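You operate a simulated robot arm through the tools that you are given. There is no shell and no other tool. Be economical: measure what you need, move in short steps, check, and stop when the job is done.

Carry out the task below with a simulated robot arm. There is one attempt and no reset: what you move stays moved.

TASK
Work the blue lid 4 times in the flap tester; flap left open means rework tray, else good tray.
Fine: lock the yellow clamp first, free it after.

Only the result counts: the job must be done as asked and must still hold three seconds after the hand-in. Knocking over, shifting, dropping, spilling or breaking anything else fails it. A push-on lid holds only when it is set on centred and level and pressed home; a screw cap is set on level and turned clockwise until tight.

THE ROBOT
A 6-joint arm with a two-finger parallel gripper, fixed in place. Base frame: the origin is at the foot of the arm, x ahead of it, y to its left, z up; the work surface is at about z = 840. Readings come in mm, rad, newtons and seconds.
With the tool pointing down near the work surface it reaches from about 260 to 680 mm from the base axis. Its first joint turns from -1.152 to 1.152 rad. Payload 2.9 kg.
The TCP is the grasp point between the finger pads, 30 mm short of the fingertips. In the tool frame z runs along the fingers and y along their closing line. Largest opening 110 mm; finger width 20, thickness 10; the body of the gripper, 48 by 112 mm, starts 55 mm behind the TCP.
Orientation is told as [roll, pitch, yaw] about the base's x, y, z axes, in that order, counted from this pose: with the fingers straight down and closing along the base's y, the tool's x points along the base's -x, its y along +y and its z along -z.

THE INTERFACE
- The arm moves only by the tool send_rows. Its argument "moves" is a list of rows, each a list of 2 entries, a list of its own where there are three numbers: the shift along the base's x, y, z in mm, then the turn, a rotation vector about the base's x, y, z in rad. In form: [[[tx, ty, tz], [rx, ry, rz]], ...]. A call has 1 to 8 rows; each row shifts and turns the commanded pose from where the row before left it. "gripper" is the opening, from 0 (shut) to 1 (fully open), set as the call begins (left out, the last holds). A row lasts 0.2 s, in which the tool goes at most 50 mm and 0.15 rad; a call with a longer step from one row to the next is refused whole, and so is a gripper value outside its range. A pose out of reach is approached as far as the arm can. The call stops where the force on the tool passes 40 N (or 10 N more than at its start, if that is more) or the arm is blocked; 0.2 s more then pass. Each finger travels about 108 mm/s and halts on what it meets, pressing with about 21 N; the grip force reading is that of the motor and also rises with nothing between the fingers. The clock runs only during rows and for 0.2 s after the last one: add rows that do not move to give the fingers time. It gives the time, the measured TCP pose, the force on the tool (base axes), the opening and the grip force at its end, in the units of the frame above (readings bear some noise).
- Cameras (640 x 400 px; columns grow to the right, rows downward): "scene" is fixed at [89.3, 448.9, 1382.4]; the picture's right is [-0.59, -0.81, 0.00], its down [-0.49, 0.35, -0.80] and it looks along [0.65, -0.47, -0.60] (base axes); focal length 362 px, centre (320, 200). "wrist" rides on the gripper at [72, 17, -103] in the tool frame; the picture's right is [-0.23, 0.97, 0.00], its down [-0.76, -0.18, -0.62] and it looks along [-0.61, -0.14, 0.78] (tool axes); focal length 222 px, centre (320, 200). There is no depth. A picture from a camera that has moved, and an enlarged one, comes with that camera's place and axes in the base frame and with its lens.
- grab_frame(camera): a new picture of that camera. The clock stands still meanwhile.
- zoom(camera, box): a new picture of the part [left, top, right, bottom] of that camera's present view, enlarged. The clock stands still meanwhile.
- hand_in(): hands the job in; it is judged then, once.

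Go step by step. Nothing tells you positions but the pictures and the camera data: compare them with the known pose of the tool, close in by small moves and look again before you grip or let go. The budget is 120 turns and 64 pictures, counting those below and the enlarged ones. Unless the task says otherwise, let go and move clear before handing in, and close with one line.

The tools are called after "Call:" as a command line: name --argument value ..., lists and objects as JSON in quotes. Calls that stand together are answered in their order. send_rows: Moves the arm, as the interface text tells. Its arguments: {"type":"object","properties":{"moves":{"type":"array"},"gripper":{"type":"number"}},"required":["moves"]} The other tools are called the same way: grab_frame (camera) takes a picture; zoom (camera, box) takes an enlarged picture of a part of a camera's view; hand_in () hands the job in.

At the start:

```text
clock: 0.0
tool_pos: [465.9, 217.5, 1137.3]
tcp_rot: [0.0, 0.0, 0.0]
contact_force: [-0.4, 0.0, 0.6]
gripper_width: 109.7
finger_force: 0.1
```

scene: 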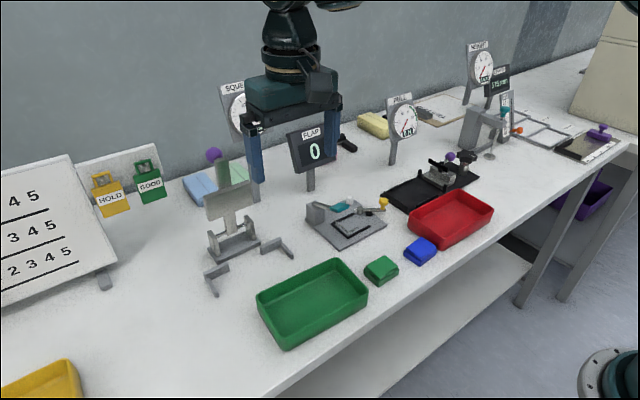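
wrist: 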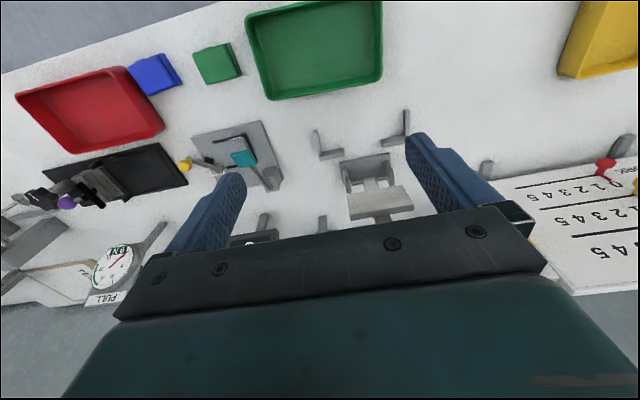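

I see a flap tester with a "FLAP 0" counter, a blue and a green box near the trays, and a yellow-tipped clamp on the tester. I'll zoom in on these first.

Call:
zoom --camera "scene" --box '[280, 120, 440, 260]'

Call:
zoom --camera "scene" --box '[340, 180, 500, 300]'

Call:
zoom --camera "wrist" --box '[120, 20, 300, 220]'

Call:
zoom --camera "scene" --box '[180, 130, 320, 300]'

```text
2.86 times, centred on (360, 190) of scene
camera zoom: at [89.3, 448.9, 1382.4], right [-0.59, -0.81, 0.0], down [-0.49, 0.35, -0.8], along [0.65, -0.47, -0.6], focal length 1034 px, centre (206, 229)
```

zoom: 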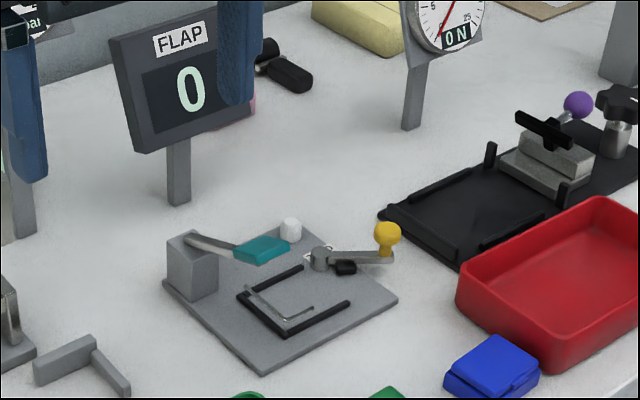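

```text
3.33 times, centred on (420, 240) of scene
camera zoom: at [89.3, 448.9, 1382.4], right [-0.59, -0.81, 0.0], down [-0.49, 0.35, -0.8], along [0.65, -0.47, -0.6], focal length 1206 px, centre (-13, 67)
```

zoom: 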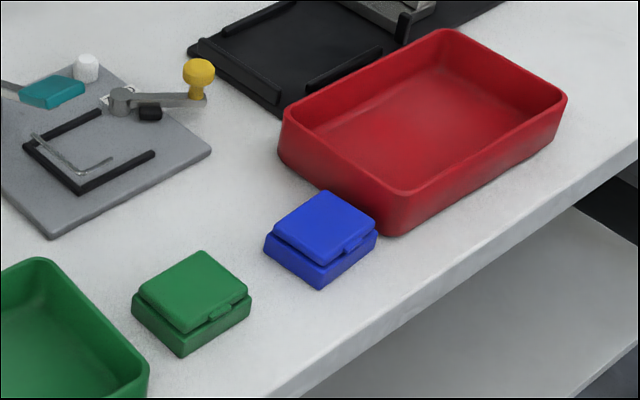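

```text
2.00 times, centred on (210, 120) of wrist
camera zoom: at [392.6, 233.9, 1240.5], right [0.23, 0.97, 0.0], down [0.76, -0.18, 0.62], along [0.61, -0.14, -0.78], focal length 444 px, centre (540, 360)
```

zoom: 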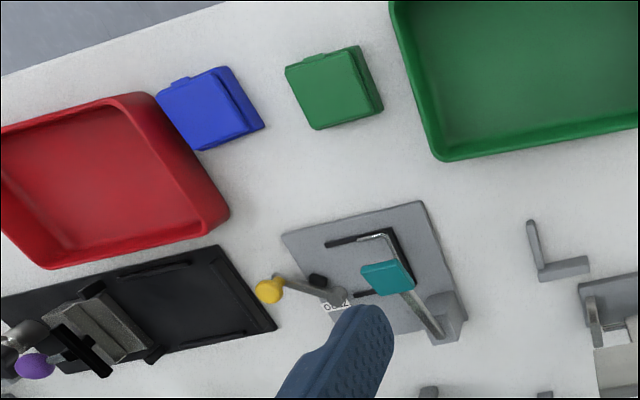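

```text
2.35 times, centred on (250, 215) of scene
camera zoom: at [89.3, 448.9, 1382.4], right [-0.59, -0.81, 0.0], down [-0.49, 0.35, -0.8], along [0.65, -0.47, -0.6], focal length 852 px, centre (485, 165)
```

zoom: 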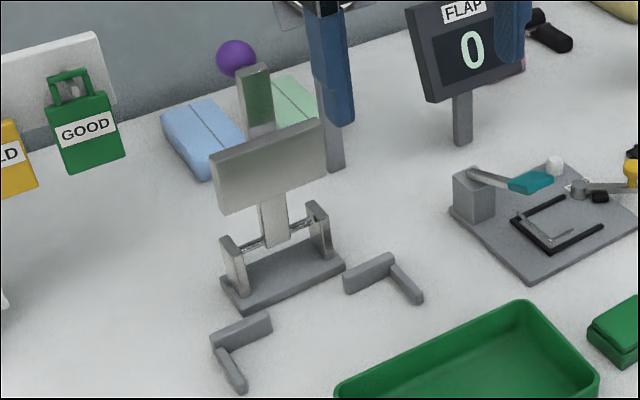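

The tester sits around (561, 37), the blue box around (396, -24), and the red and green trays are either side of it. I'll bring the wrist camera closer to the tester.

Call:
send_rows --moves '[[[16, -28, -20], [0, 0, 0]], [[16, -28, -20], [0, 0, 0]], [[16, -28, -20], [0, 0, 0]], [[16, -28, -20], [0, 0, 0]], [[16, -28, -20], [0, 0, 0]], [[16, -28, -20], [0, 0, 0]]]'

Call:
grab_frame --camera "wrist"

Call:
grab_frame --camera "scene"

```text
clock: 1.4
tool_pos: [561.8, 46.5, 1014.8]
tcp_rot: [0.001, -0.001, 0.001]
contact_force: [-0.5, 0.3, 1.1]
gripper_width: 110.1
finger_force: 0.0
```

```text
57 pictures are left
camera wrist: at [488.2, 63.9, 1118.8], right [0.23, 0.97, 0.0], down [0.76, -0.18, 0.62], along [0.61, -0.14, -0.78], focal length 222 px, centre (320, 200)
```

wrist: 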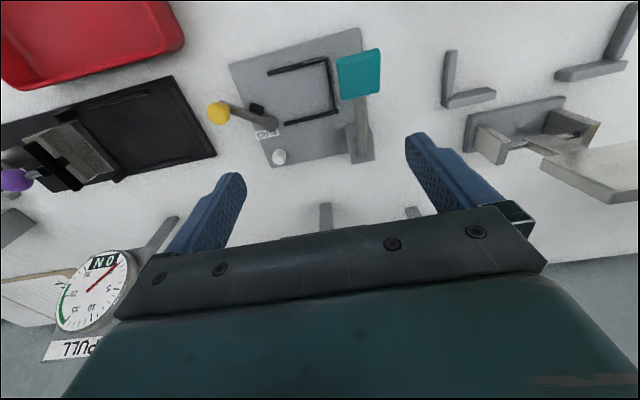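

```text
56 pictures are left
```

scene: 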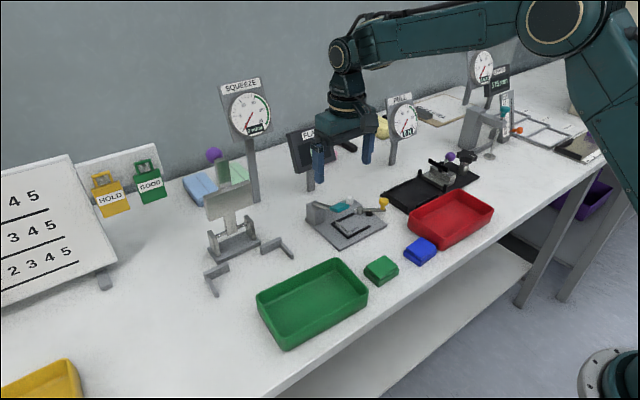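

Call:
zoom --camera "wrist" --box '[190, 20, 400, 190]'

Call:
zoom --camera "scene" --box '[295, 185, 395, 260]'

Call:
zoom --camera "scene" --box '[0, 140, 200, 300]'

```text
2.35 times, centred on (295, 105) of wrist
camera zoom: at [488.2, 63.9, 1118.8], right [0.23, 0.97, 0.0], down [0.76, -0.18, 0.62], along [0.61, -0.14, -0.78], focal length 523 px, centre (379, 424)
```

zoom: 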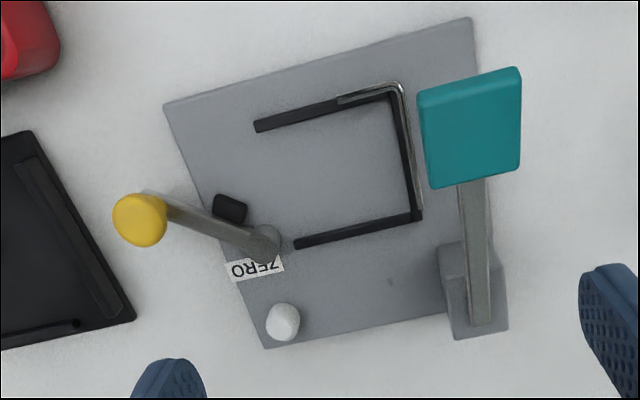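

```text
5.33 times, centred on (345, 222) of scene
camera zoom: at [89.3, 448.9, 1382.4], right [-0.59, -0.81, 0.0], down [-0.49, 0.35, -0.8], along [0.65, -0.47, -0.6], focal length 1930 px, centre (187, 80)
```

zoom: 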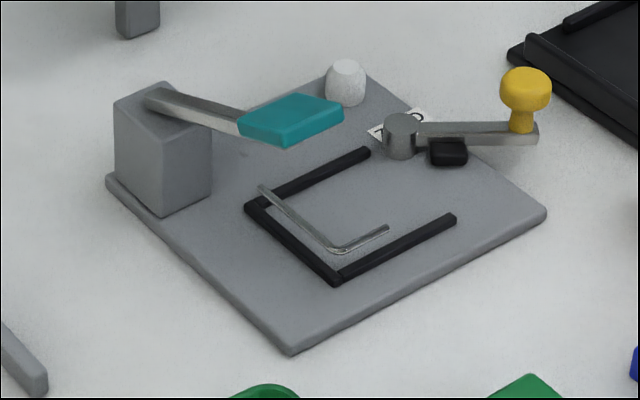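

```text
2.50 times, centred on (100, 220) of scene
camera zoom: at [89.3, 448.9, 1382.4], right [-0.59, -0.81, 0.0], down [-0.49, 0.35, -0.8], along [0.65, -0.47, -0.6], focal length 905 px, centre (870, 150)
```

zoom: 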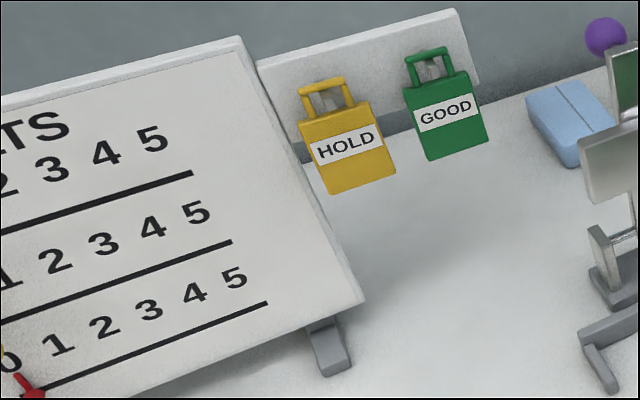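

The tester has a U-shaped nest with a wire finger, a teal paddle, a white ZERO button and the yellow clamp arm. Next I'll look closely at the blue box to see where its hinge and tab are.

Call:
send_rows --moves '[[[-40, -10, -5], [0, 0, 0]], [[-40, -10, -5], [0, 0, 0]], [[-40, -10, -5], [0, 0, 0]], [[-30, -10, -5], [0, 0, 0]]]'

Call:
grab_frame --camera "wrist"

Call:
zoom --camera "scene" --box '[360, 220, 450, 290]'

```text
clock: 2.4
tool_pos: [410.0, 8.3, 997.3]
tcp_rot: [-0.002, 0.001, 0.001]
contact_force: [0.0, 1.2, -0.4]
gripper_width: 109.6
finger_force: 0.0
```

```text
52 pictures are left
camera wrist: at [337.5, 25.7, 1101.8], right [0.23, 0.97, 0.0], down [0.76, -0.18, 0.62], along [0.61, -0.14, -0.78], focal length 222 px, centre (320, 200)
```

wrist: 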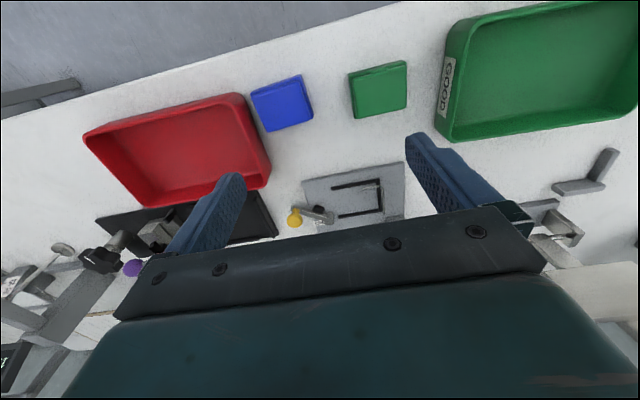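

```text
5.71 times, centred on (405, 255) of scene
camera zoom: at [89.3, 448.9, 1382.4], right [-0.59, -0.81, 0.0], down [-0.49, 0.35, -0.8], along [0.65, -0.47, -0.6], focal length 2068 px, centre (-166, -114)
```

zoom: 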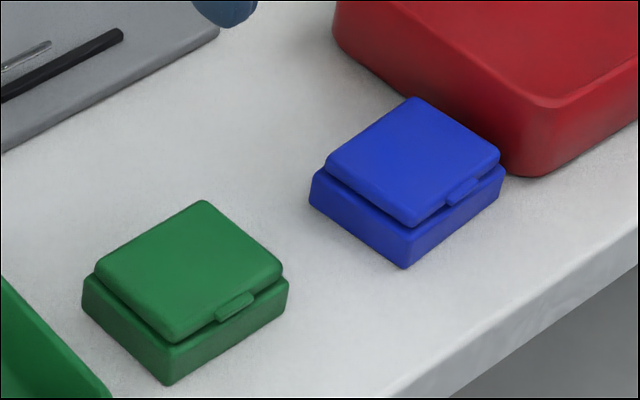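

The green tray is marked GOOD. The blue box sits square to the base axes with its tab toward -x, the same way the nest needs it. I'll turn the gripper 90° so it can grip along x, and look at the box up close.

Call:
send_rows --moves '[[[0, -8, -8], [0, 0, -0.1428]], [[0, -8, -8], [0, 0, -0.1428]], [[0, -8, -8], [0, 0, -0.1428]], [[0, -8, -8], [0, 0, -0.1428]], [[-9, -8, -8], [0, 0, -0.1428]], [[-9, -8, -8], [0, 0, -0.1428]]]'

Call:
send_rows --moves '[[[-9, -5, -4], [0, 0, -0.1428]], [[-8, -5, -4], [0, 0, -0.1428]], [[0, 0, -2], [0, 0, -0.1428]], [[0, 0, -2], [0, 0, -0.1428]], [[0, 0, -2], [0, 0, -0.1428]]]'

Call:
grab_frame --camera "wrist"

```text
clock: 3.8
tool_pos: [393.5, -39.5, 948.1]
tcp_rot: [0.001, 0.0, -0.861]
contact_force: [-0.6, 0.4, -0.2]
gripper_width: 110.1
finger_force: 0.0
```

```text
clock: 5.0
tool_pos: [377.3, -49.5, 934.6]
tcp_rot: [0.001, 0.0, -1.574]
contact_force: [-0.1, 0.9, -0.3]
gripper_width: 109.9
finger_force: 0.1
```

```text
50 pictures are left
camera wrist: at [393.2, 23.4, 1038.2], right [0.97, -0.23, 0.0], down [-0.18, -0.76, 0.62], along [-0.14, -0.61, -0.78], focal length 222 px, centre (320, 200)
```

wrist: 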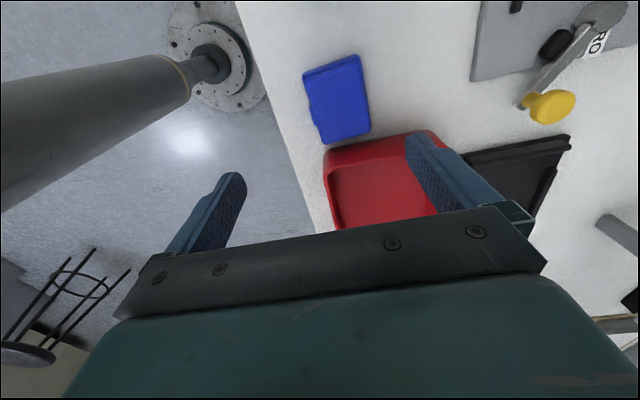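

Call:
zoom --camera "wrist" --box '[280, 40, 400, 160]'

Call:
zoom --camera "wrist" --box '[470, 0, 640, 130]'

```text
3.33 times, centred on (340, 100) of wrist
camera zoom: at [393.2, 23.4, 1038.2], right [0.97, -0.23, 0.0], down [-0.18, -0.76, 0.62], along [-0.14, -0.61, -0.78], focal length 740 px, centre (253, 533)
```

zoom: 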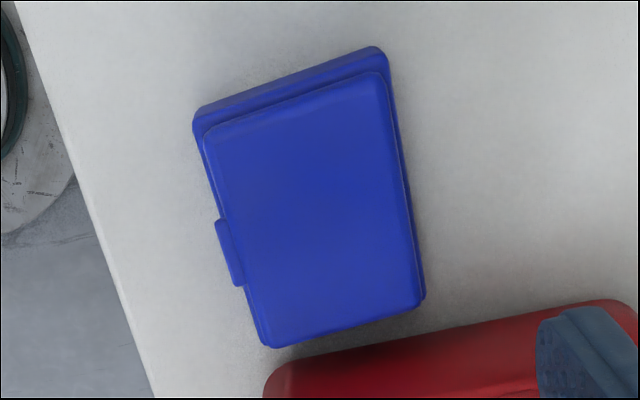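

```text
3.08 times, centred on (555, 65) of wrist
camera zoom: at [393.2, 23.4, 1038.2], right [0.97, -0.23, 0.0], down [-0.18, -0.76, 0.62], along [-0.14, -0.61, -0.78], focal length 684 px, centre (-403, 615)
```

zoom: 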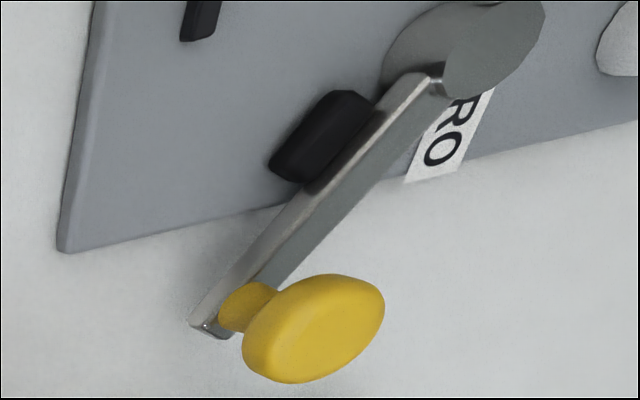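

The box lid spans about x 378–416, y -51 to -3, with its tab on the -x side near mid-y, and the red tray stands right next to its -y face. I'll grip the +y half first and move the box to open table. There I'll regrip its -y half so the fingers clear the wire in the nest.

Call:
send_rows --moves '[[[10, 20, 0], [0, 0, 0]], [[10, 21.5, 0], [0, 0, 0]], [[0, 0, -15], [0, 0, 0]], [[0, 0, 0], [0, 0, 0]]]' --gripper 0.64

Call:
grab_frame --camera "wrist"

Call:
zoom --camera "scene" --box '[340, 160, 500, 280]'

```text
clock: 6.0
tool_pos: [397.4, -7.9, 919.7]
tcp_rot: [-0.001, 0.002, -1.571]
contact_force: [0.5, 0.3, 0.7]
gripper_width: 70.5
finger_force: 0.1
```

```text
47 pictures are left
camera wrist: at [413.7, 65.4, 1023.0], right [0.97, -0.23, 0.0], down [-0.18, -0.76, 0.62], along [-0.14, -0.61, -0.78], focal length 222 px, centre (320, 200)
```

wrist: 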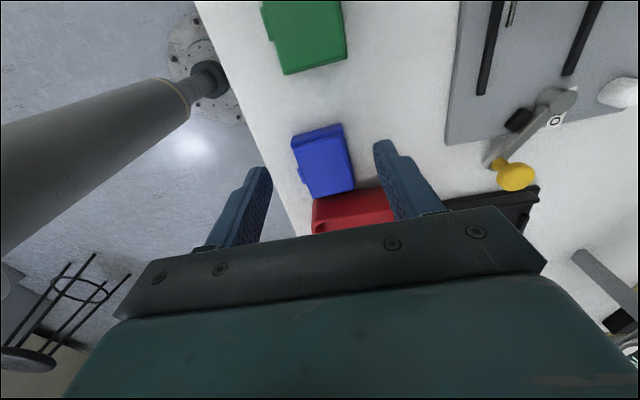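

```text
3.33 times, centred on (420, 220) of scene
camera zoom: at [89.3, 448.9, 1382.4], right [-0.59, -0.81, 0.0], down [-0.49, 0.35, -0.8], along [0.65, -0.47, -0.6], focal length 1206 px, centre (-13, 133)
```

zoom: 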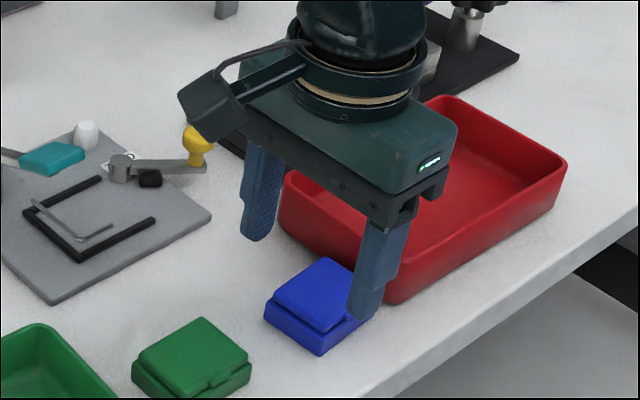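

The fingers are centred on the box in x and sit over its +y half, clear of the tab. I'll go down and grip.

Call:
send_rows --moves '[[[0, 2, -15], [0, 0, 0]], [[0, 0, -15], [0, 0, 0]], [[0, 0, -14], [0, 0, 0]]]'

Call:
grab_frame --camera "wrist"

Call:
zoom --camera "scene" --box '[340, 180, 480, 280]'

```text
clock: 6.8
tool_pos: [396.9, -5.5, 877.2]
tcp_rot: [0.001, 0.001, -1.572]
contact_force: [0.1, 0.6, 0.5]
gripper_width: 70.5
finger_force: 0.0
```

```text
45 pictures are left
camera wrist: at [413.4, 67.0, 979.3], right [0.97, -0.23, 0.0], down [-0.18, -0.76, 0.62], along [-0.14, -0.61, -0.78], focal length 222 px, centre (320, 200)
```

wrist: 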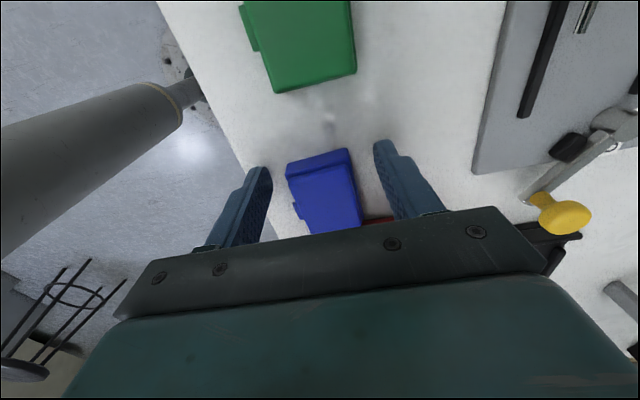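

```text
4.00 times, centred on (410, 230) of scene
camera zoom: at [89.3, 448.9, 1382.4], right [-0.59, -0.81, 0.0], down [-0.49, 0.35, -0.8], along [0.65, -0.47, -0.6], focal length 1448 px, centre (-40, 80)
```

zoom: 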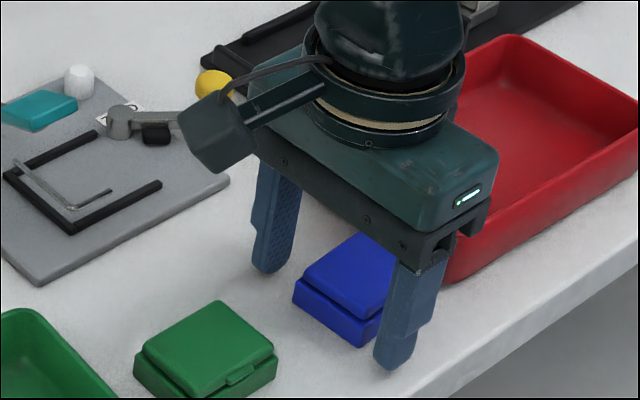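

Call:
send_rows --moves '[[[0, 0, 0], [0, 0, 0]], [[0, 0, 0], [0, 0, 0]], [[0, 0, 0], [0, 0, 0]]]' --gripper 0.3

```text
clock: 7.6
tool_pos: [397.3, -6.0, 875.3]
tcp_rot: [0.001, 0.001, -1.571]
contact_force: [0.6, 0.2, 0.1]
gripper_width: 42.9
finger_force: 21.3
```

Gripped, with a body width of about 43 mm. I'll lift it, carry it to open table and look.

Call:
send_rows --moves '[[[0, 0, 12], [0, 0, 0]], [[16, 11, 0], [0, 0, 0]], [[16, 12, 0], [0, 0, 0]], [[16, 12, 0], [0, 0, 0]], [[0, 0, -5], [0, 0, 0]]]'

Call:
zoom --camera "scene" --box '[320, 180, 460, 280]'

```text
clock: 8.8
tool_pos: [443.1, 30.1, 883.3]
tcp_rot: [0.001, 0.0, -1.572]
contact_force: [0.8, -0.4, 0.7]
gripper_width: 42.9
finger_force: 21.0
```

```text
4.00 times, centred on (390, 230) of scene
camera zoom: at [89.3, 448.9, 1382.4], right [-0.59, -0.81, 0.0], down [-0.49, 0.35, -0.8], along [0.65, -0.47, -0.6], focal length 1448 px, centre (40, 80)
```

zoom: 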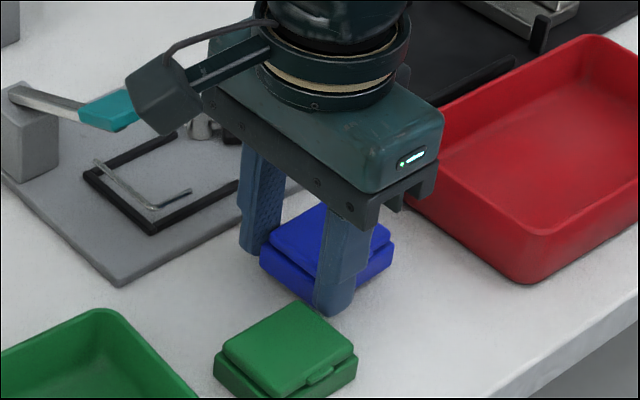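

Call:
send_rows --moves '[[[0, 0, -4], [0, 0, 0]], [[0, 0, -3], [0, 0, 0]], [[0, 0, 0], [0, 0, 0]]]'

Call:
send_rows --moves '[[[0, 0, 0], [0, 0, 0]], [[0, 0, 0], [0, 0, 0]], [[0, 0, 20], [0, 0, 0]], [[0, 0, 20], [0, 0, 0]], [[0, -20, 0], [0, 0, 0]], [[0, -20, 0], [0, 0, 0]]]' --gripper 0.6

Call:
grab_frame --camera "wrist"

Call:
zoom --camera "scene" --box '[290, 170, 450, 290]'

```text
clock: 9.6
tool_pos: [444.3, 29.0, 875.7]
tcp_rot: [-0.001, 0.0, -1.572]
contact_force: [-0.3, 0.9, 1.6]
gripper_width: 42.8
finger_force: 20.9
```

```text
clock: 11.0
tool_pos: [444.7, -12.3, 915.0]
tcp_rot: [0.0, 0.0, -1.57]
contact_force: [0.0, 0.5, 0.4]
gripper_width: 66.0
finger_force: 0.2
```

```text
42 pictures are left
camera wrist: at [461.2, 61.0, 1018.7], right [0.97, -0.23, 0.0], down [-0.18, -0.76, 0.62], along [-0.14, -0.61, -0.78], focal length 222 px, centre (320, 200)
```

wrist: 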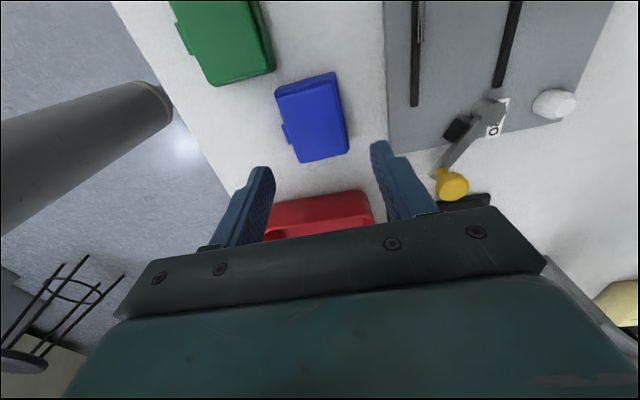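

```text
3.33 times, centred on (370, 230) of scene
camera zoom: at [89.3, 448.9, 1382.4], right [-0.59, -0.81, 0.0], down [-0.49, 0.35, -0.8], along [0.65, -0.47, -0.6], focal length 1206 px, centre (153, 100)
```

zoom: 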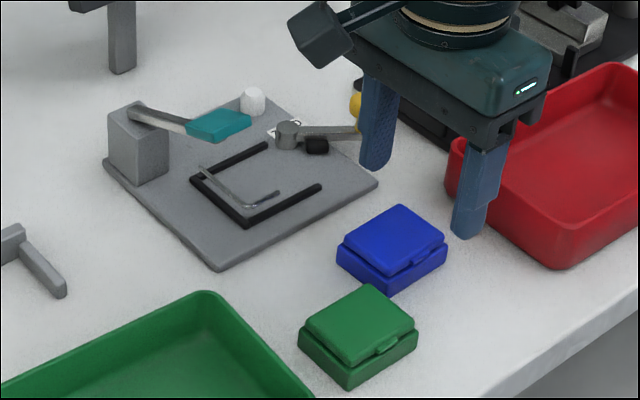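

The box is at about (445, 9). I'll regrip its -y half, slightly higher so the fingertips clear the nest rails.

Call:
send_rows --moves '[[[0, 0.7, -13], [0, 0, 0]], [[0, 0.5, -12], [0, 0, 0]], [[0, 0, -11], [0, 0, 0]], [[0, 0, 0], [0, 0, 0]]]'

Call:
send_rows --moves '[[[0, 0, 0], [0, 0, 0]], [[0, 0, 0], [0, 0, 0]], [[0, 0, 0], [0, 0, 0]]]' --gripper 0.3

```text
clock: 12.0
tool_pos: [446.2, -8.8, 879.2]
tcp_rot: [-0.001, 0.0, -1.572]
contact_force: [-0.3, 0.2, 0.5]
gripper_width: 65.9
finger_force: 0.0
```

```text
clock: 12.8
tool_pos: [446.1, -10.1, 879.1]
tcp_rot: [0.0, 0.0, -1.569]
contact_force: [0.1, 0.9, -0.1]
gripper_width: 42.6
finger_force: 21.3
```

Call:
send_rows --moves '[[[0, 0, 20], [0, 0, 0]], [[0, 0, 20], [0, 0, 0]], [[0, 0, 20], [0, 0, 0]], [[25, 5, 0], [0, 0, 0]], [[25, 5, 0], [0, 0, 0]], [[25, 5, 0], [0, 0, 0]], [[23, 3, 0], [0, 0, 0]]]'

Call:
grab_frame --camera "wrist"

Call:
zoom --camera "scene" --box '[285, 150, 415, 260]'

```text
clock: 14.4
tool_pos: [543.1, 6.1, 938.9]
tcp_rot: [0.0, 0.0, -1.571]
contact_force: [-0.2, 1.1, 0.0]
gripper_width: 42.7
finger_force: 21.1
```

```text
40 pictures are left
camera wrist: at [559.6, 79.5, 1043.3], right [0.97, -0.23, 0.0], down [-0.18, -0.76, 0.62], along [-0.14, -0.61, -0.78], focal length 222 px, centre (320, 200)
```

wrist: 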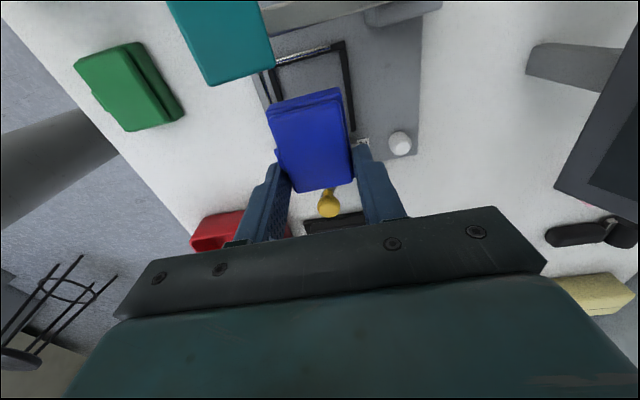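

```text
3.64 times, centred on (350, 205) of scene
camera zoom: at [89.3, 448.9, 1382.4], right [-0.59, -0.81, 0.0], down [-0.49, 0.35, -0.8], along [0.65, -0.47, -0.6], focal length 1316 px, centre (211, 182)
```

zoom: 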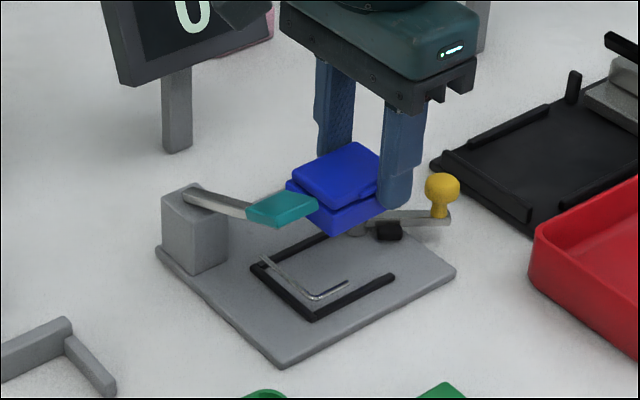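

Call:
zoom --camera "wrist" --box '[240, 20, 440, 190]'

```text
2.35 times, centred on (340, 105) of wrist
camera zoom: at [559.6, 79.5, 1043.3], right [0.97, -0.23, 0.0], down [-0.18, -0.76, 0.62], along [-0.14, -0.61, -0.78], focal length 523 px, centre (273, 424)
```

zoom: 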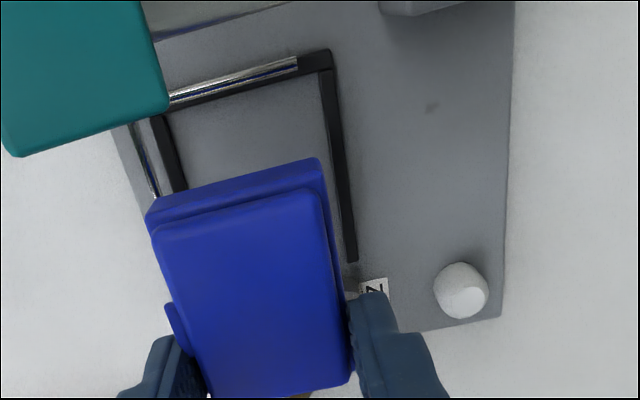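

The box is level over the nest. The rail gap centres on x≈545, and the +y rail's inner edge is at y≈61.5. I'll align and lower to just above the plate, then check.

Call:
send_rows --moves '[[[2, 8, -12], [0, 0, 0]], [[0, 0, -12], [0, 0, 0]], [[0, 0, -12], [0, 0, 0]], [[0, 0, 0], [0, 0, 0]]]'

Call:
zoom --camera "wrist" --box '[220, 40, 420, 210]'

Call:
zoom --camera "scene" --box '[295, 175, 405, 260]'

```text
clock: 15.4
tool_pos: [545.1, 15.6, 903.7]
tcp_rot: [0.0, -0.001, -1.568]
contact_force: [-0.4, 0.4, -0.6]
gripper_width: 42.7
finger_force: 20.8
```

```text
2.35 times, centred on (320, 125) of wrist
camera zoom: at [560.6, 89.0, 1006.5], right [0.97, -0.23, 0.0], down [-0.18, -0.76, 0.62], along [-0.14, -0.61, -0.78], focal length 523 px, centre (320, 376)
```

zoom: 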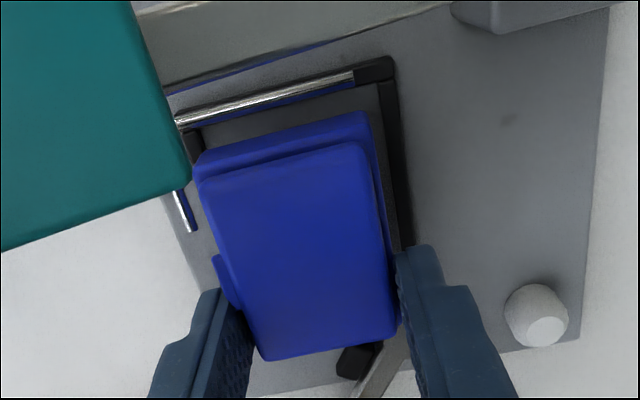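

```text
4.71 times, centred on (350, 218) of scene
camera zoom: at [89.3, 448.9, 1382.4], right [-0.59, -0.81, 0.0], down [-0.49, 0.35, -0.8], along [0.65, -0.47, -0.6], focal length 1703 px, centre (179, 118)
```

zoom: 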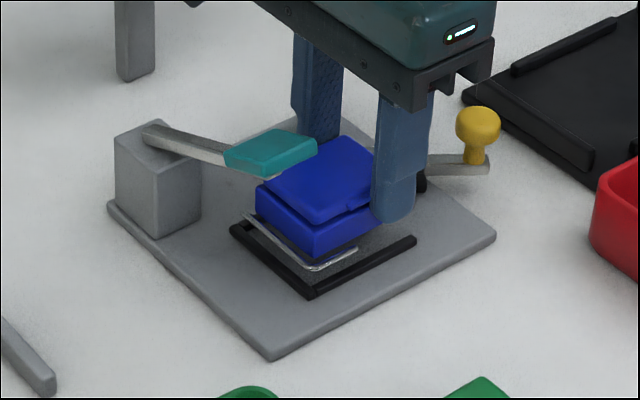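

Aligned within a couple of mm. I'll back off 1.5 mm in y for clearance and lower gently until contact.

Call:
send_rows --moves '[[[0, -1.5, -4], [0, 0, 0]], [[0, 0, -3], [0, 0, 0]], [[0, 0, -3], [0, 0, 0]], [[0, 0, -2], [0, 0, 0]]]'

```text
clock: 16.4
tool_pos: [544.3, 14.7, 892.3]
tcp_rot: [0.0, 0.0, -1.571]
contact_force: [-1.0, 0.3, -0.4]
gripper_width: 42.5
finger_force: 20.9
```

Call:
send_rows --moves '[[[0, 0, -1.5], [0, 0, 0]], [[0, 0, -1.5], [0, 0, 0]], [[0, 0, 0], [0, 0, 0]]]'

Call:
zoom --camera "scene" --box '[295, 175, 405, 260]'

```text
clock: 17.2
tool_pos: [544.0, 16.1, 888.2]
tcp_rot: [0.001, 0.0, -1.571]
contact_force: [0.7, -0.2, -0.3]
gripper_width: 43.0
finger_force: 20.9
```

```text
4.71 times, centred on (350, 218) of scene
camera zoom: at [89.3, 448.9, 1382.4], right [-0.59, -0.81, 0.0], down [-0.49, 0.35, -0.8], along [0.65, -0.47, -0.6], focal length 1703 px, centre (179, 118)
```

zoom: 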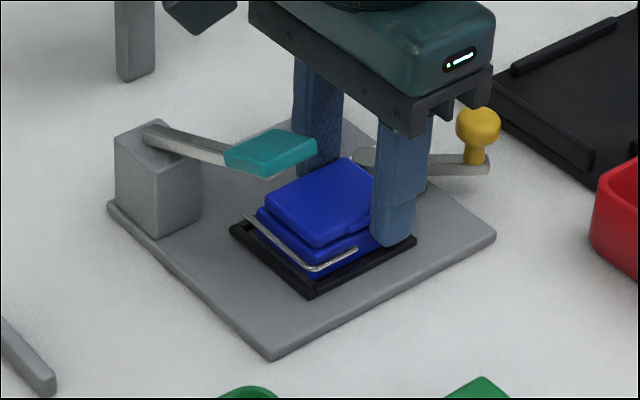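

Call:
send_rows --moves '[[[0, 0, -1], [0, 0, 0]], [[0, 0, -1], [0, 0, 0]], [[0, 0, 0], [0, 0, 0]]]'

```text
clock: 18.0
tool_pos: [544.0, 15.5, 886.4]
tcp_rot: [0.0, 0.001, -1.572]
contact_force: [-1.7, -0.6, 4.8]
gripper_width: 42.7
finger_force: 21.4
```

The box is in contact with the plate. I'll release and rise clear.

Call:
send_rows --moves '[[[0, 0, 0], [0, 0, 0]], [[0, 0, 0], [0, 0, 0]], [[0, 0, 15], [0, 0, 0]], [[0, 0, 20], [0, 0, 0]], [[0, 0, 30], [0, 0, 0]], [[0, -10, 20], [0, 0, 0]]]' --gripper 0.5

Call:
grab_frame --camera "wrist"

Call:
zoom --camera "scene" --box '[295, 175, 405, 260]'

```text
clock: 19.4
tool_pos: [545.6, 5.7, 971.5]
tcp_rot: [0.0, -0.001, -1.571]
contact_force: [0.0, 0.4, 0.2]
gripper_width: 55.0
finger_force: 0.0
```

```text
34 pictures are left
camera wrist: at [561.0, 78.3, 1075.6], right [0.97, -0.23, 0.0], down [-0.18, -0.76, 0.62], along [-0.14, -0.61, -0.78], focal length 222 px, centre (320, 200)
```

wrist: 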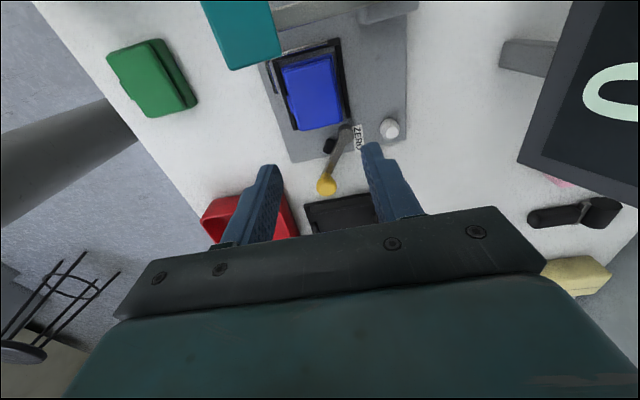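

```text
4.71 times, centred on (350, 218) of scene
camera zoom: at [89.3, 448.9, 1382.4], right [-0.59, -0.81, 0.0], down [-0.49, 0.35, -0.8], along [0.65, -0.47, -0.6], focal length 1703 px, centre (179, 118)
```

zoom: 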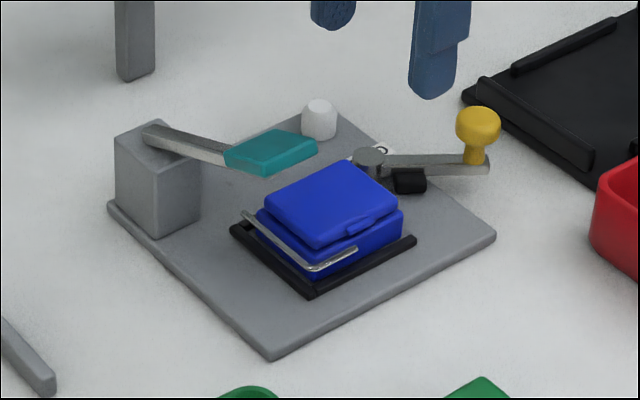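

The box is seated in the nest. Next is the yellow clamp, so I'll measure its pivot and knob.

Call:
zoom --camera "wrist" --box '[250, 30, 410, 210]'

```text
2.22 times, centred on (330, 120) of wrist
camera zoom: at [561.0, 78.3, 1075.6], right [0.97, -0.23, 0.0], down [-0.18, -0.76, 0.62], along [-0.14, -0.61, -0.78], focal length 494 px, centre (298, 378)
```

zoom: 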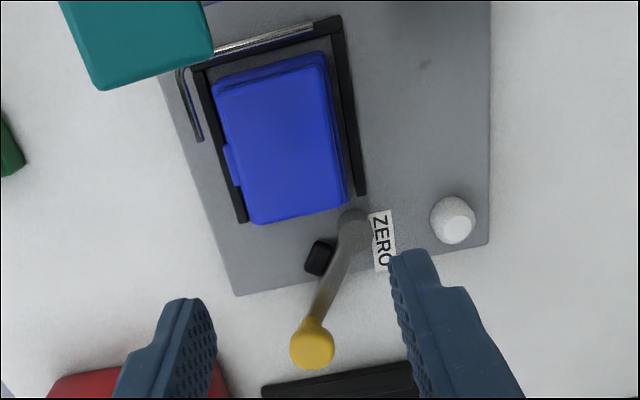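

Knob is at about (537.5, -53.5, 883) and the pivot at about (566, -5), so locking swings the arm to point along -x. I'll move above the knob.

Call:
send_rows --moves '[[[-4, -30, 0], [0, 0, 0]], [[-4, -31, 0], [0, 0, 0]], [[0, 0, -20], [0, 0, 0]], [[0, 0, -20], [0, 0, 0]], [[0, 0, 0], [0, 0, 0]]]' --gripper 0.36

Call:
grab_frame --camera "wrist"

Call:
zoom --camera "scene" --box '[315, 150, 435, 250]'

```text
clock: 20.6
tool_pos: [536.6, -55.4, 932.9]
tcp_rot: [0.0, -0.001, -1.571]
contact_force: [-0.3, -0.3, -0.6]
gripper_width: 39.6
finger_force: 0.0
```

```text
31 pictures are left
camera wrist: at [552.5, 16.6, 1035.4], right [0.97, -0.23, 0.0], down [-0.18, -0.76, 0.62], along [-0.14, -0.61, -0.78], focal length 222 px, centre (320, 200)
```

wrist: 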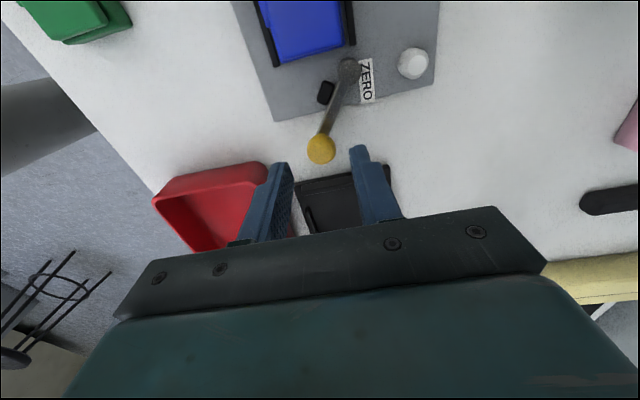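

```text
4.00 times, centred on (375, 200) of scene
camera zoom: at [89.3, 448.9, 1382.4], right [-0.59, -0.81, 0.0], down [-0.49, 0.35, -0.8], along [0.65, -0.47, -0.6], focal length 1448 px, centre (100, 200)
```

zoom: 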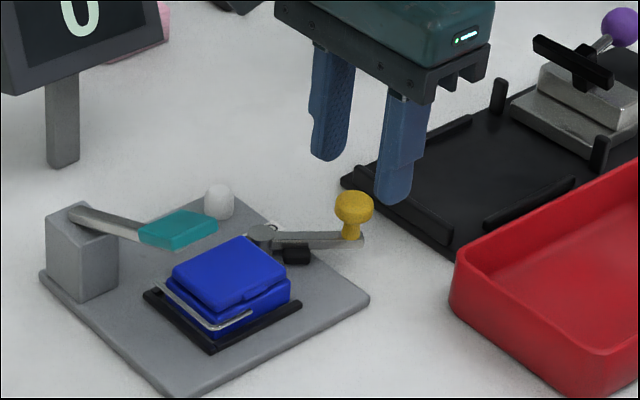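

The knob lines up between the fingers. I'll lower and close on it.

Call:
send_rows --moves '[[[0, 0, -13], [0, 0, 0]], [[0, 0, -13], [0, 0, 0]], [[0, 0, 0], [0, 0, 0]]]'

Call:
send_rows --moves '[[[0, 0, 0], [0, 0, 0]], [[0, 0, 0], [0, 0, 0]], [[0, 0, 0], [0, 0, 0]]]' --gripper 0.05

Call:
zoom --camera "scene" --box '[315, 150, 435, 250]'

```text
clock: 21.4
tool_pos: [535.4, -57.2, 905.7]
tcp_rot: [-0.001, -0.001, -1.57]
contact_force: [0.4, -0.7, -0.2]
gripper_width: 39.5
finger_force: 0.1
```

```text
clock: 22.2
tool_pos: [535.5, -57.2, 905.3]
tcp_rot: [0.0, 0.002, -1.572]
contact_force: [-0.6, 1.4, -2.5]
gripper_width: 21.1
finger_force: 44.9
```

```text
4.00 times, centred on (375, 200) of scene
camera zoom: at [89.3, 448.9, 1382.4], right [-0.59, -0.81, 0.0], down [-0.49, 0.35, -0.8], along [0.65, -0.47, -0.6], focal length 1448 px, centre (100, 200)
```

zoom: 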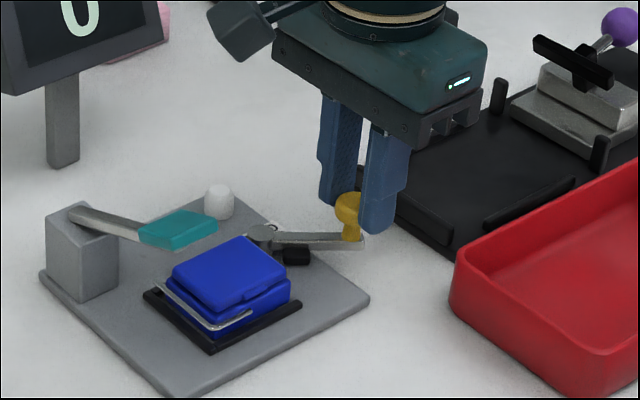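

I have the knob. I'll swing the clamp along its arc, turning the gripper with it.

Call:
send_rows --moves '[[[-7.33, 5.09, 0], [0, 0, -0.147]], [[-6.5, 6.11, 0], [0, 0, -0.147]], [[-5.53, 6.99, 0], [0, 0, -0.147]], [[-4.46, 7.74, 0], [0, 0, -0.147]]]'

Call:
zoom --camera "scene" --box '[315, 150, 435, 250]'

```text
clock: 23.3
tool_pos: [516.3, -30.3, 905.2]
tcp_rot: [0.007, 0.009, -2.149]
contact_force: [6.0, 0.4, -6.7]
gripper_width: 21.2
finger_force: 44.7
stopped in row 4: the force on the tool passed its limit (the readings are from after the stop); the commanded pose is now the measured one
```

```text
4.00 times, centred on (375, 200) of scene
camera zoom: at [89.6, 448.9, 1382.4], right [-0.59, -0.81, 0.0], down [-0.49, 0.35, -0.8], along [0.65, -0.47, -0.6], focal length 1448 px, centre (100, 200)
```

zoom: 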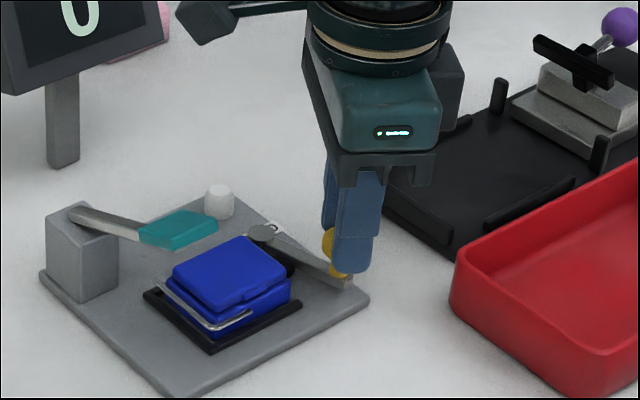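

Call:
grab_frame --camera "wrist"

Call:
zoom --camera "scene" --box '[340, 190, 420, 240]'

```text
27 pictures are left
camera wrist: at [567.7, 22.3, 1009.6], right [0.69, -0.72, 0.01], down [-0.57, -0.54, 0.62], along [-0.44, -0.43, -0.79], focal length 222 px, centre (320, 200)
```

wrist: 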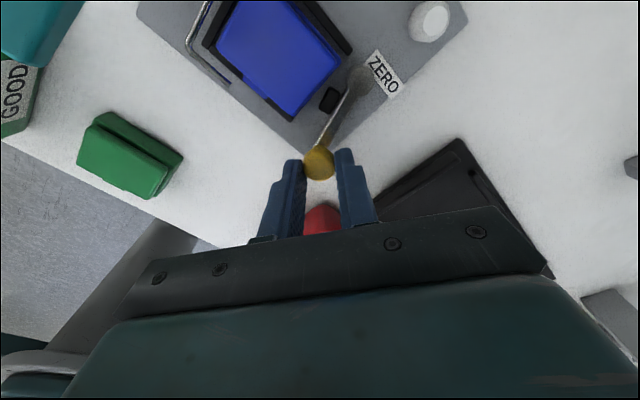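

```text
8.00 times, centred on (380, 215) of scene
camera zoom: at [89.6, 448.9, 1382.4], right [-0.59, -0.81, 0.0], down [-0.49, 0.35, -0.8], along [0.65, -0.47, -0.6], focal length 2896 px, centre (-160, 80)
```

zoom: 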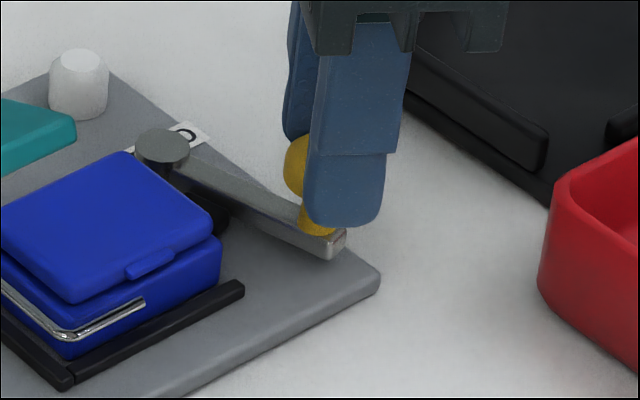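

The clamp is about 15° short of pointing along -x and its pad is near the box. I'll continue in small arc steps.

Call:
send_rows --moves '[[[-1.4, 4.15, 0], [0, 0, -0.08]], [[-1.1, 4.25, 0], [0, 0, -0.08]], [[0, 0, 0], [0, 0, 0]]]'

Call:
grab_frame --camera "wrist"

```text
clock: 24.1
tool_pos: [513.6, -20.3, 905.0]
tcp_rot: [0.008, 0.008, -2.311]
contact_force: [23.7, 1.0, -24.5]
gripper_width: 21.0
finger_force: 44.7
```

```text
25 pictures are left
camera wrist: at [573.2, 22.1, 1009.8], right [0.57, -0.82, 0.01], down [-0.65, -0.44, 0.61], along [-0.5, -0.35, -0.79], focal length 222 px, centre (320, 200)
```

wrist: 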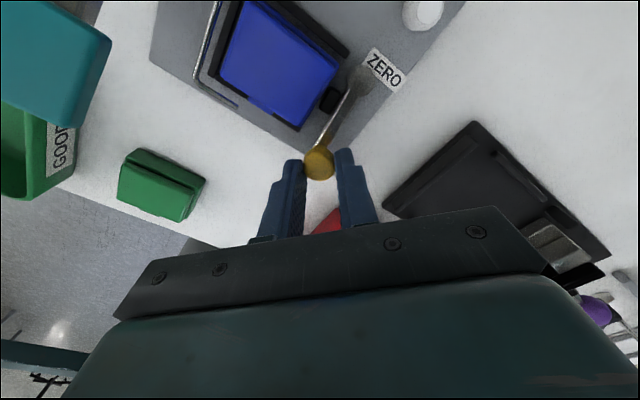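

The force shows my arc radius is slightly large, so I'll relax inward and down a little before finishing the swing.

Call:
send_rows --moves '[[[1.5, 0, -0.7], [0, 0, 0]], [[1, 0, -0.6], [0, 0, 0]], [[0, 0, 0], [0, 0, 0]]]'

```text
clock: 24.9
tool_pos: [513.2, -21.0, 905.4]
tcp_rot: [0.006, 0.006, -2.309]
contact_force: [-3.2, 4.4, 4.9]
gripper_width: 21.0
finger_force: 44.5
```

Call:
send_rows --moves '[[[-0.7, 4.1, 0], [0, 0, -0.08]], [[-0.3, 4.2, 0], [0, 0, -0.08]], [[0, 0, 0], [0, 0, 0]]]'

Call:
grab_frame --camera "wrist"

```text
clock: 25.7
tool_pos: [514.0, -15.0, 904.7]
tcp_rot: [0.009, 0.005, -2.476]
contact_force: [-9.5, -11.7, 19.6]
gripper_width: 21.3
finger_force: 44.7
```

```text
24 pictures are left
camera wrist: at [579.6, 17.4, 1009.4], right [0.42, -0.91, 0.01], down [-0.72, -0.33, 0.62], along [-0.56, -0.27, -0.79], focal length 222 px, centre (320, 200)
```

wrist: 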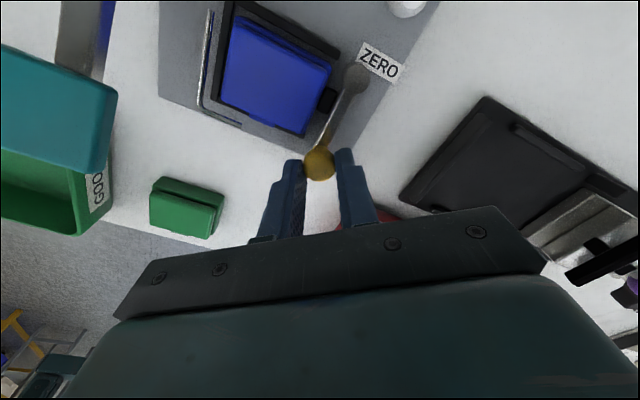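

Call:
zoom --camera "wrist" --box '[190, 0, 410, 180]'

```text
2.22 times, centred on (300, 90) of wrist
camera zoom: at [579.6, 17.4, 1009.4], right [0.42, -0.91, 0.01], down [-0.72, -0.33, 0.62], along [-0.56, -0.27, -0.79], focal length 494 px, centre (364, 444)
```

zoom: 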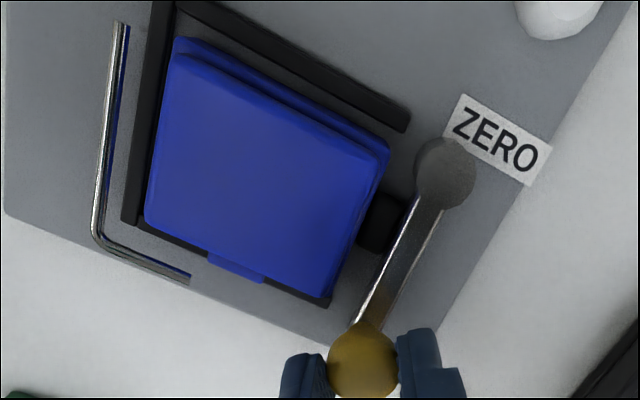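

The pad is against the box and the arm is nearly parallel to its side. I'll add one small press to be sure it locks, relieving z and x.

Call:
send_rows --moves '[[[-0.7, 0.6, 1.4], [0, 0, 0]], [[0, 0.8, 0], [0, 0, 0]], [[0, 0, 0], [0, 0, 0]]]'

```text
clock: 26.5
tool_pos: [514.3, -15.0, 904.9]
tcp_rot: [0.011, 0.004, -2.478]
contact_force: [1.3, -27.2, -0.1]
gripper_width: 21.1
finger_force: 44.4
```

It's at a hard stop, so the clamp is home. I'll relax, release the knob and rise.

Call:
send_rows --moves '[[[0, -1.2, 0], [0, 0, 0]], [[0, -1.2, 0], [0, 0, 0]], [[0, 0, 0], [0, 0, 0]]]'

Call:
send_rows --moves '[[[0, 0, 0], [0, 0, 0]], [[0, 0, 0], [0, 0, 0]], [[0, 0, 15], [0, 0, 0]], [[0, 0, 30], [0, 0, 0]], [[0, 0, 30], [0, 0, 0]]]' --gripper 0.33

Call:
zoom --camera "scene" --box '[290, 110, 410, 260]'

Call:
grab_frame --camera "wrist"

```text
clock: 27.3
tool_pos: [513.2, -15.5, 906.3]
tcp_rot: [0.01, 0.007, -2.474]
contact_force: [13.2, -18.7, -10.0]
gripper_width: 21.3
finger_force: 44.7
```

```text
clock: 28.5
tool_pos: [510.8, -14.8, 980.7]
tcp_rot: [0.007, 0.008, -2.47]
contact_force: [1.1, 0.2, 0.3]
gripper_width: 36.2
finger_force: 0.1
```

```text
2.67 times, centred on (350, 185) of scene
camera zoom: at [89.3, 448.9, 1382.4], right [-0.59, -0.81, 0.0], down [-0.49, 0.35, -0.8], along [0.65, -0.47, -0.6], focal length 965 px, centre (240, 240)
```

zoom: 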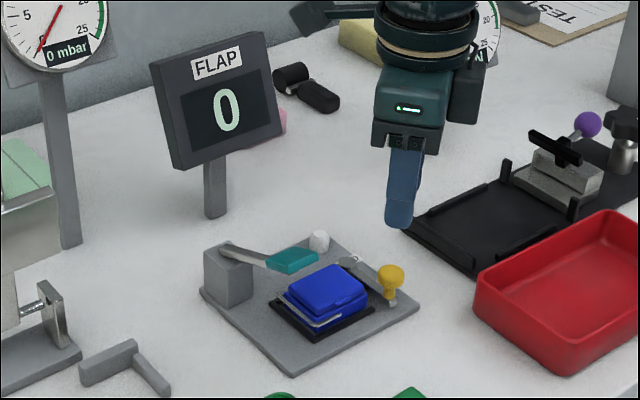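

```text
21 pictures are left
camera wrist: at [577.6, 18.1, 1084.4], right [0.43, -0.9, 0.0], down [-0.71, -0.33, 0.62], along [-0.56, -0.27, -0.79], focal length 222 px, centre (320, 200)
```

wrist: 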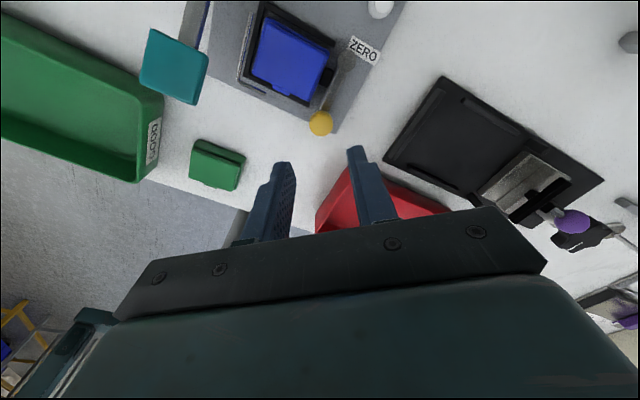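

The clamp holds and the counter reads 0. The teal paddle triangulates to about (524, 85, z≈939). I'll close the gripper, turn back to -90° yaw and hover above it.

Call:
send_rows --moves '[[[0, 0, 20], [0, 0, 0.15]], [[0, 10, 15], [0, 0, 0.15]], [[3, 25, 0], [0, 0, 0.15]], [[3, 25, 0], [0, 0, 0.15]], [[3, 25, 0], [0, 0, 0.15]], [[4, 18, 0], [0, 0, 0.149]], [[0, 0, 0], [0, 0, 0]]]' --gripper 0

Call:
grab_frame --camera "wrist"

Call:
zoom --camera "scene" --box '[270, 110, 420, 260]'

```text
clock: 30.1
tool_pos: [525.4, 90.3, 1016.8]
tcp_rot: [0.006, 0.009, -1.57]
contact_force: [0.7, -0.1, -0.3]
gripper_width: 0.1
finger_force: 20.6
```

```text
20 pictures are left
camera wrist: at [540.6, 163.2, 1120.1], right [0.97, -0.23, 0.0], down [-0.18, -0.77, 0.62], along [-0.14, -0.6, -0.79], focal length 222 px, centre (320, 200)
```

wrist: 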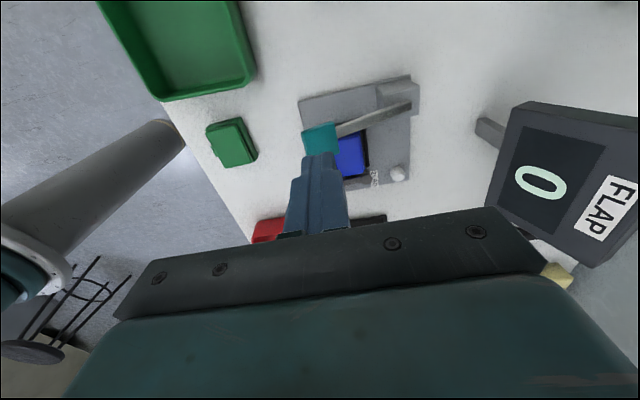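

```text
2.67 times, centred on (345, 185) of scene
camera zoom: at [89.3, 448.9, 1382.4], right [-0.59, -0.81, 0.0], down [-0.49, 0.35, -0.8], along [0.65, -0.47, -0.6], focal length 965 px, centre (253, 240)
```

zoom: 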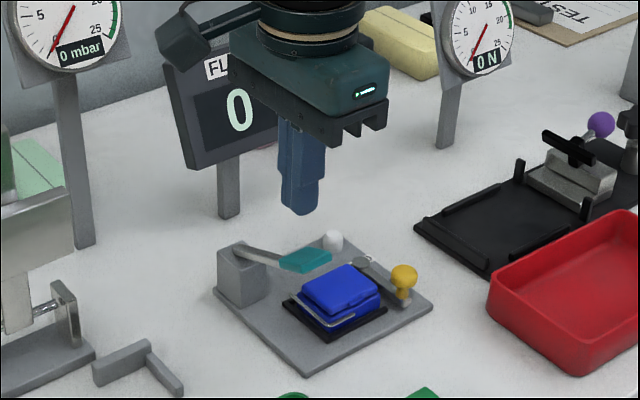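

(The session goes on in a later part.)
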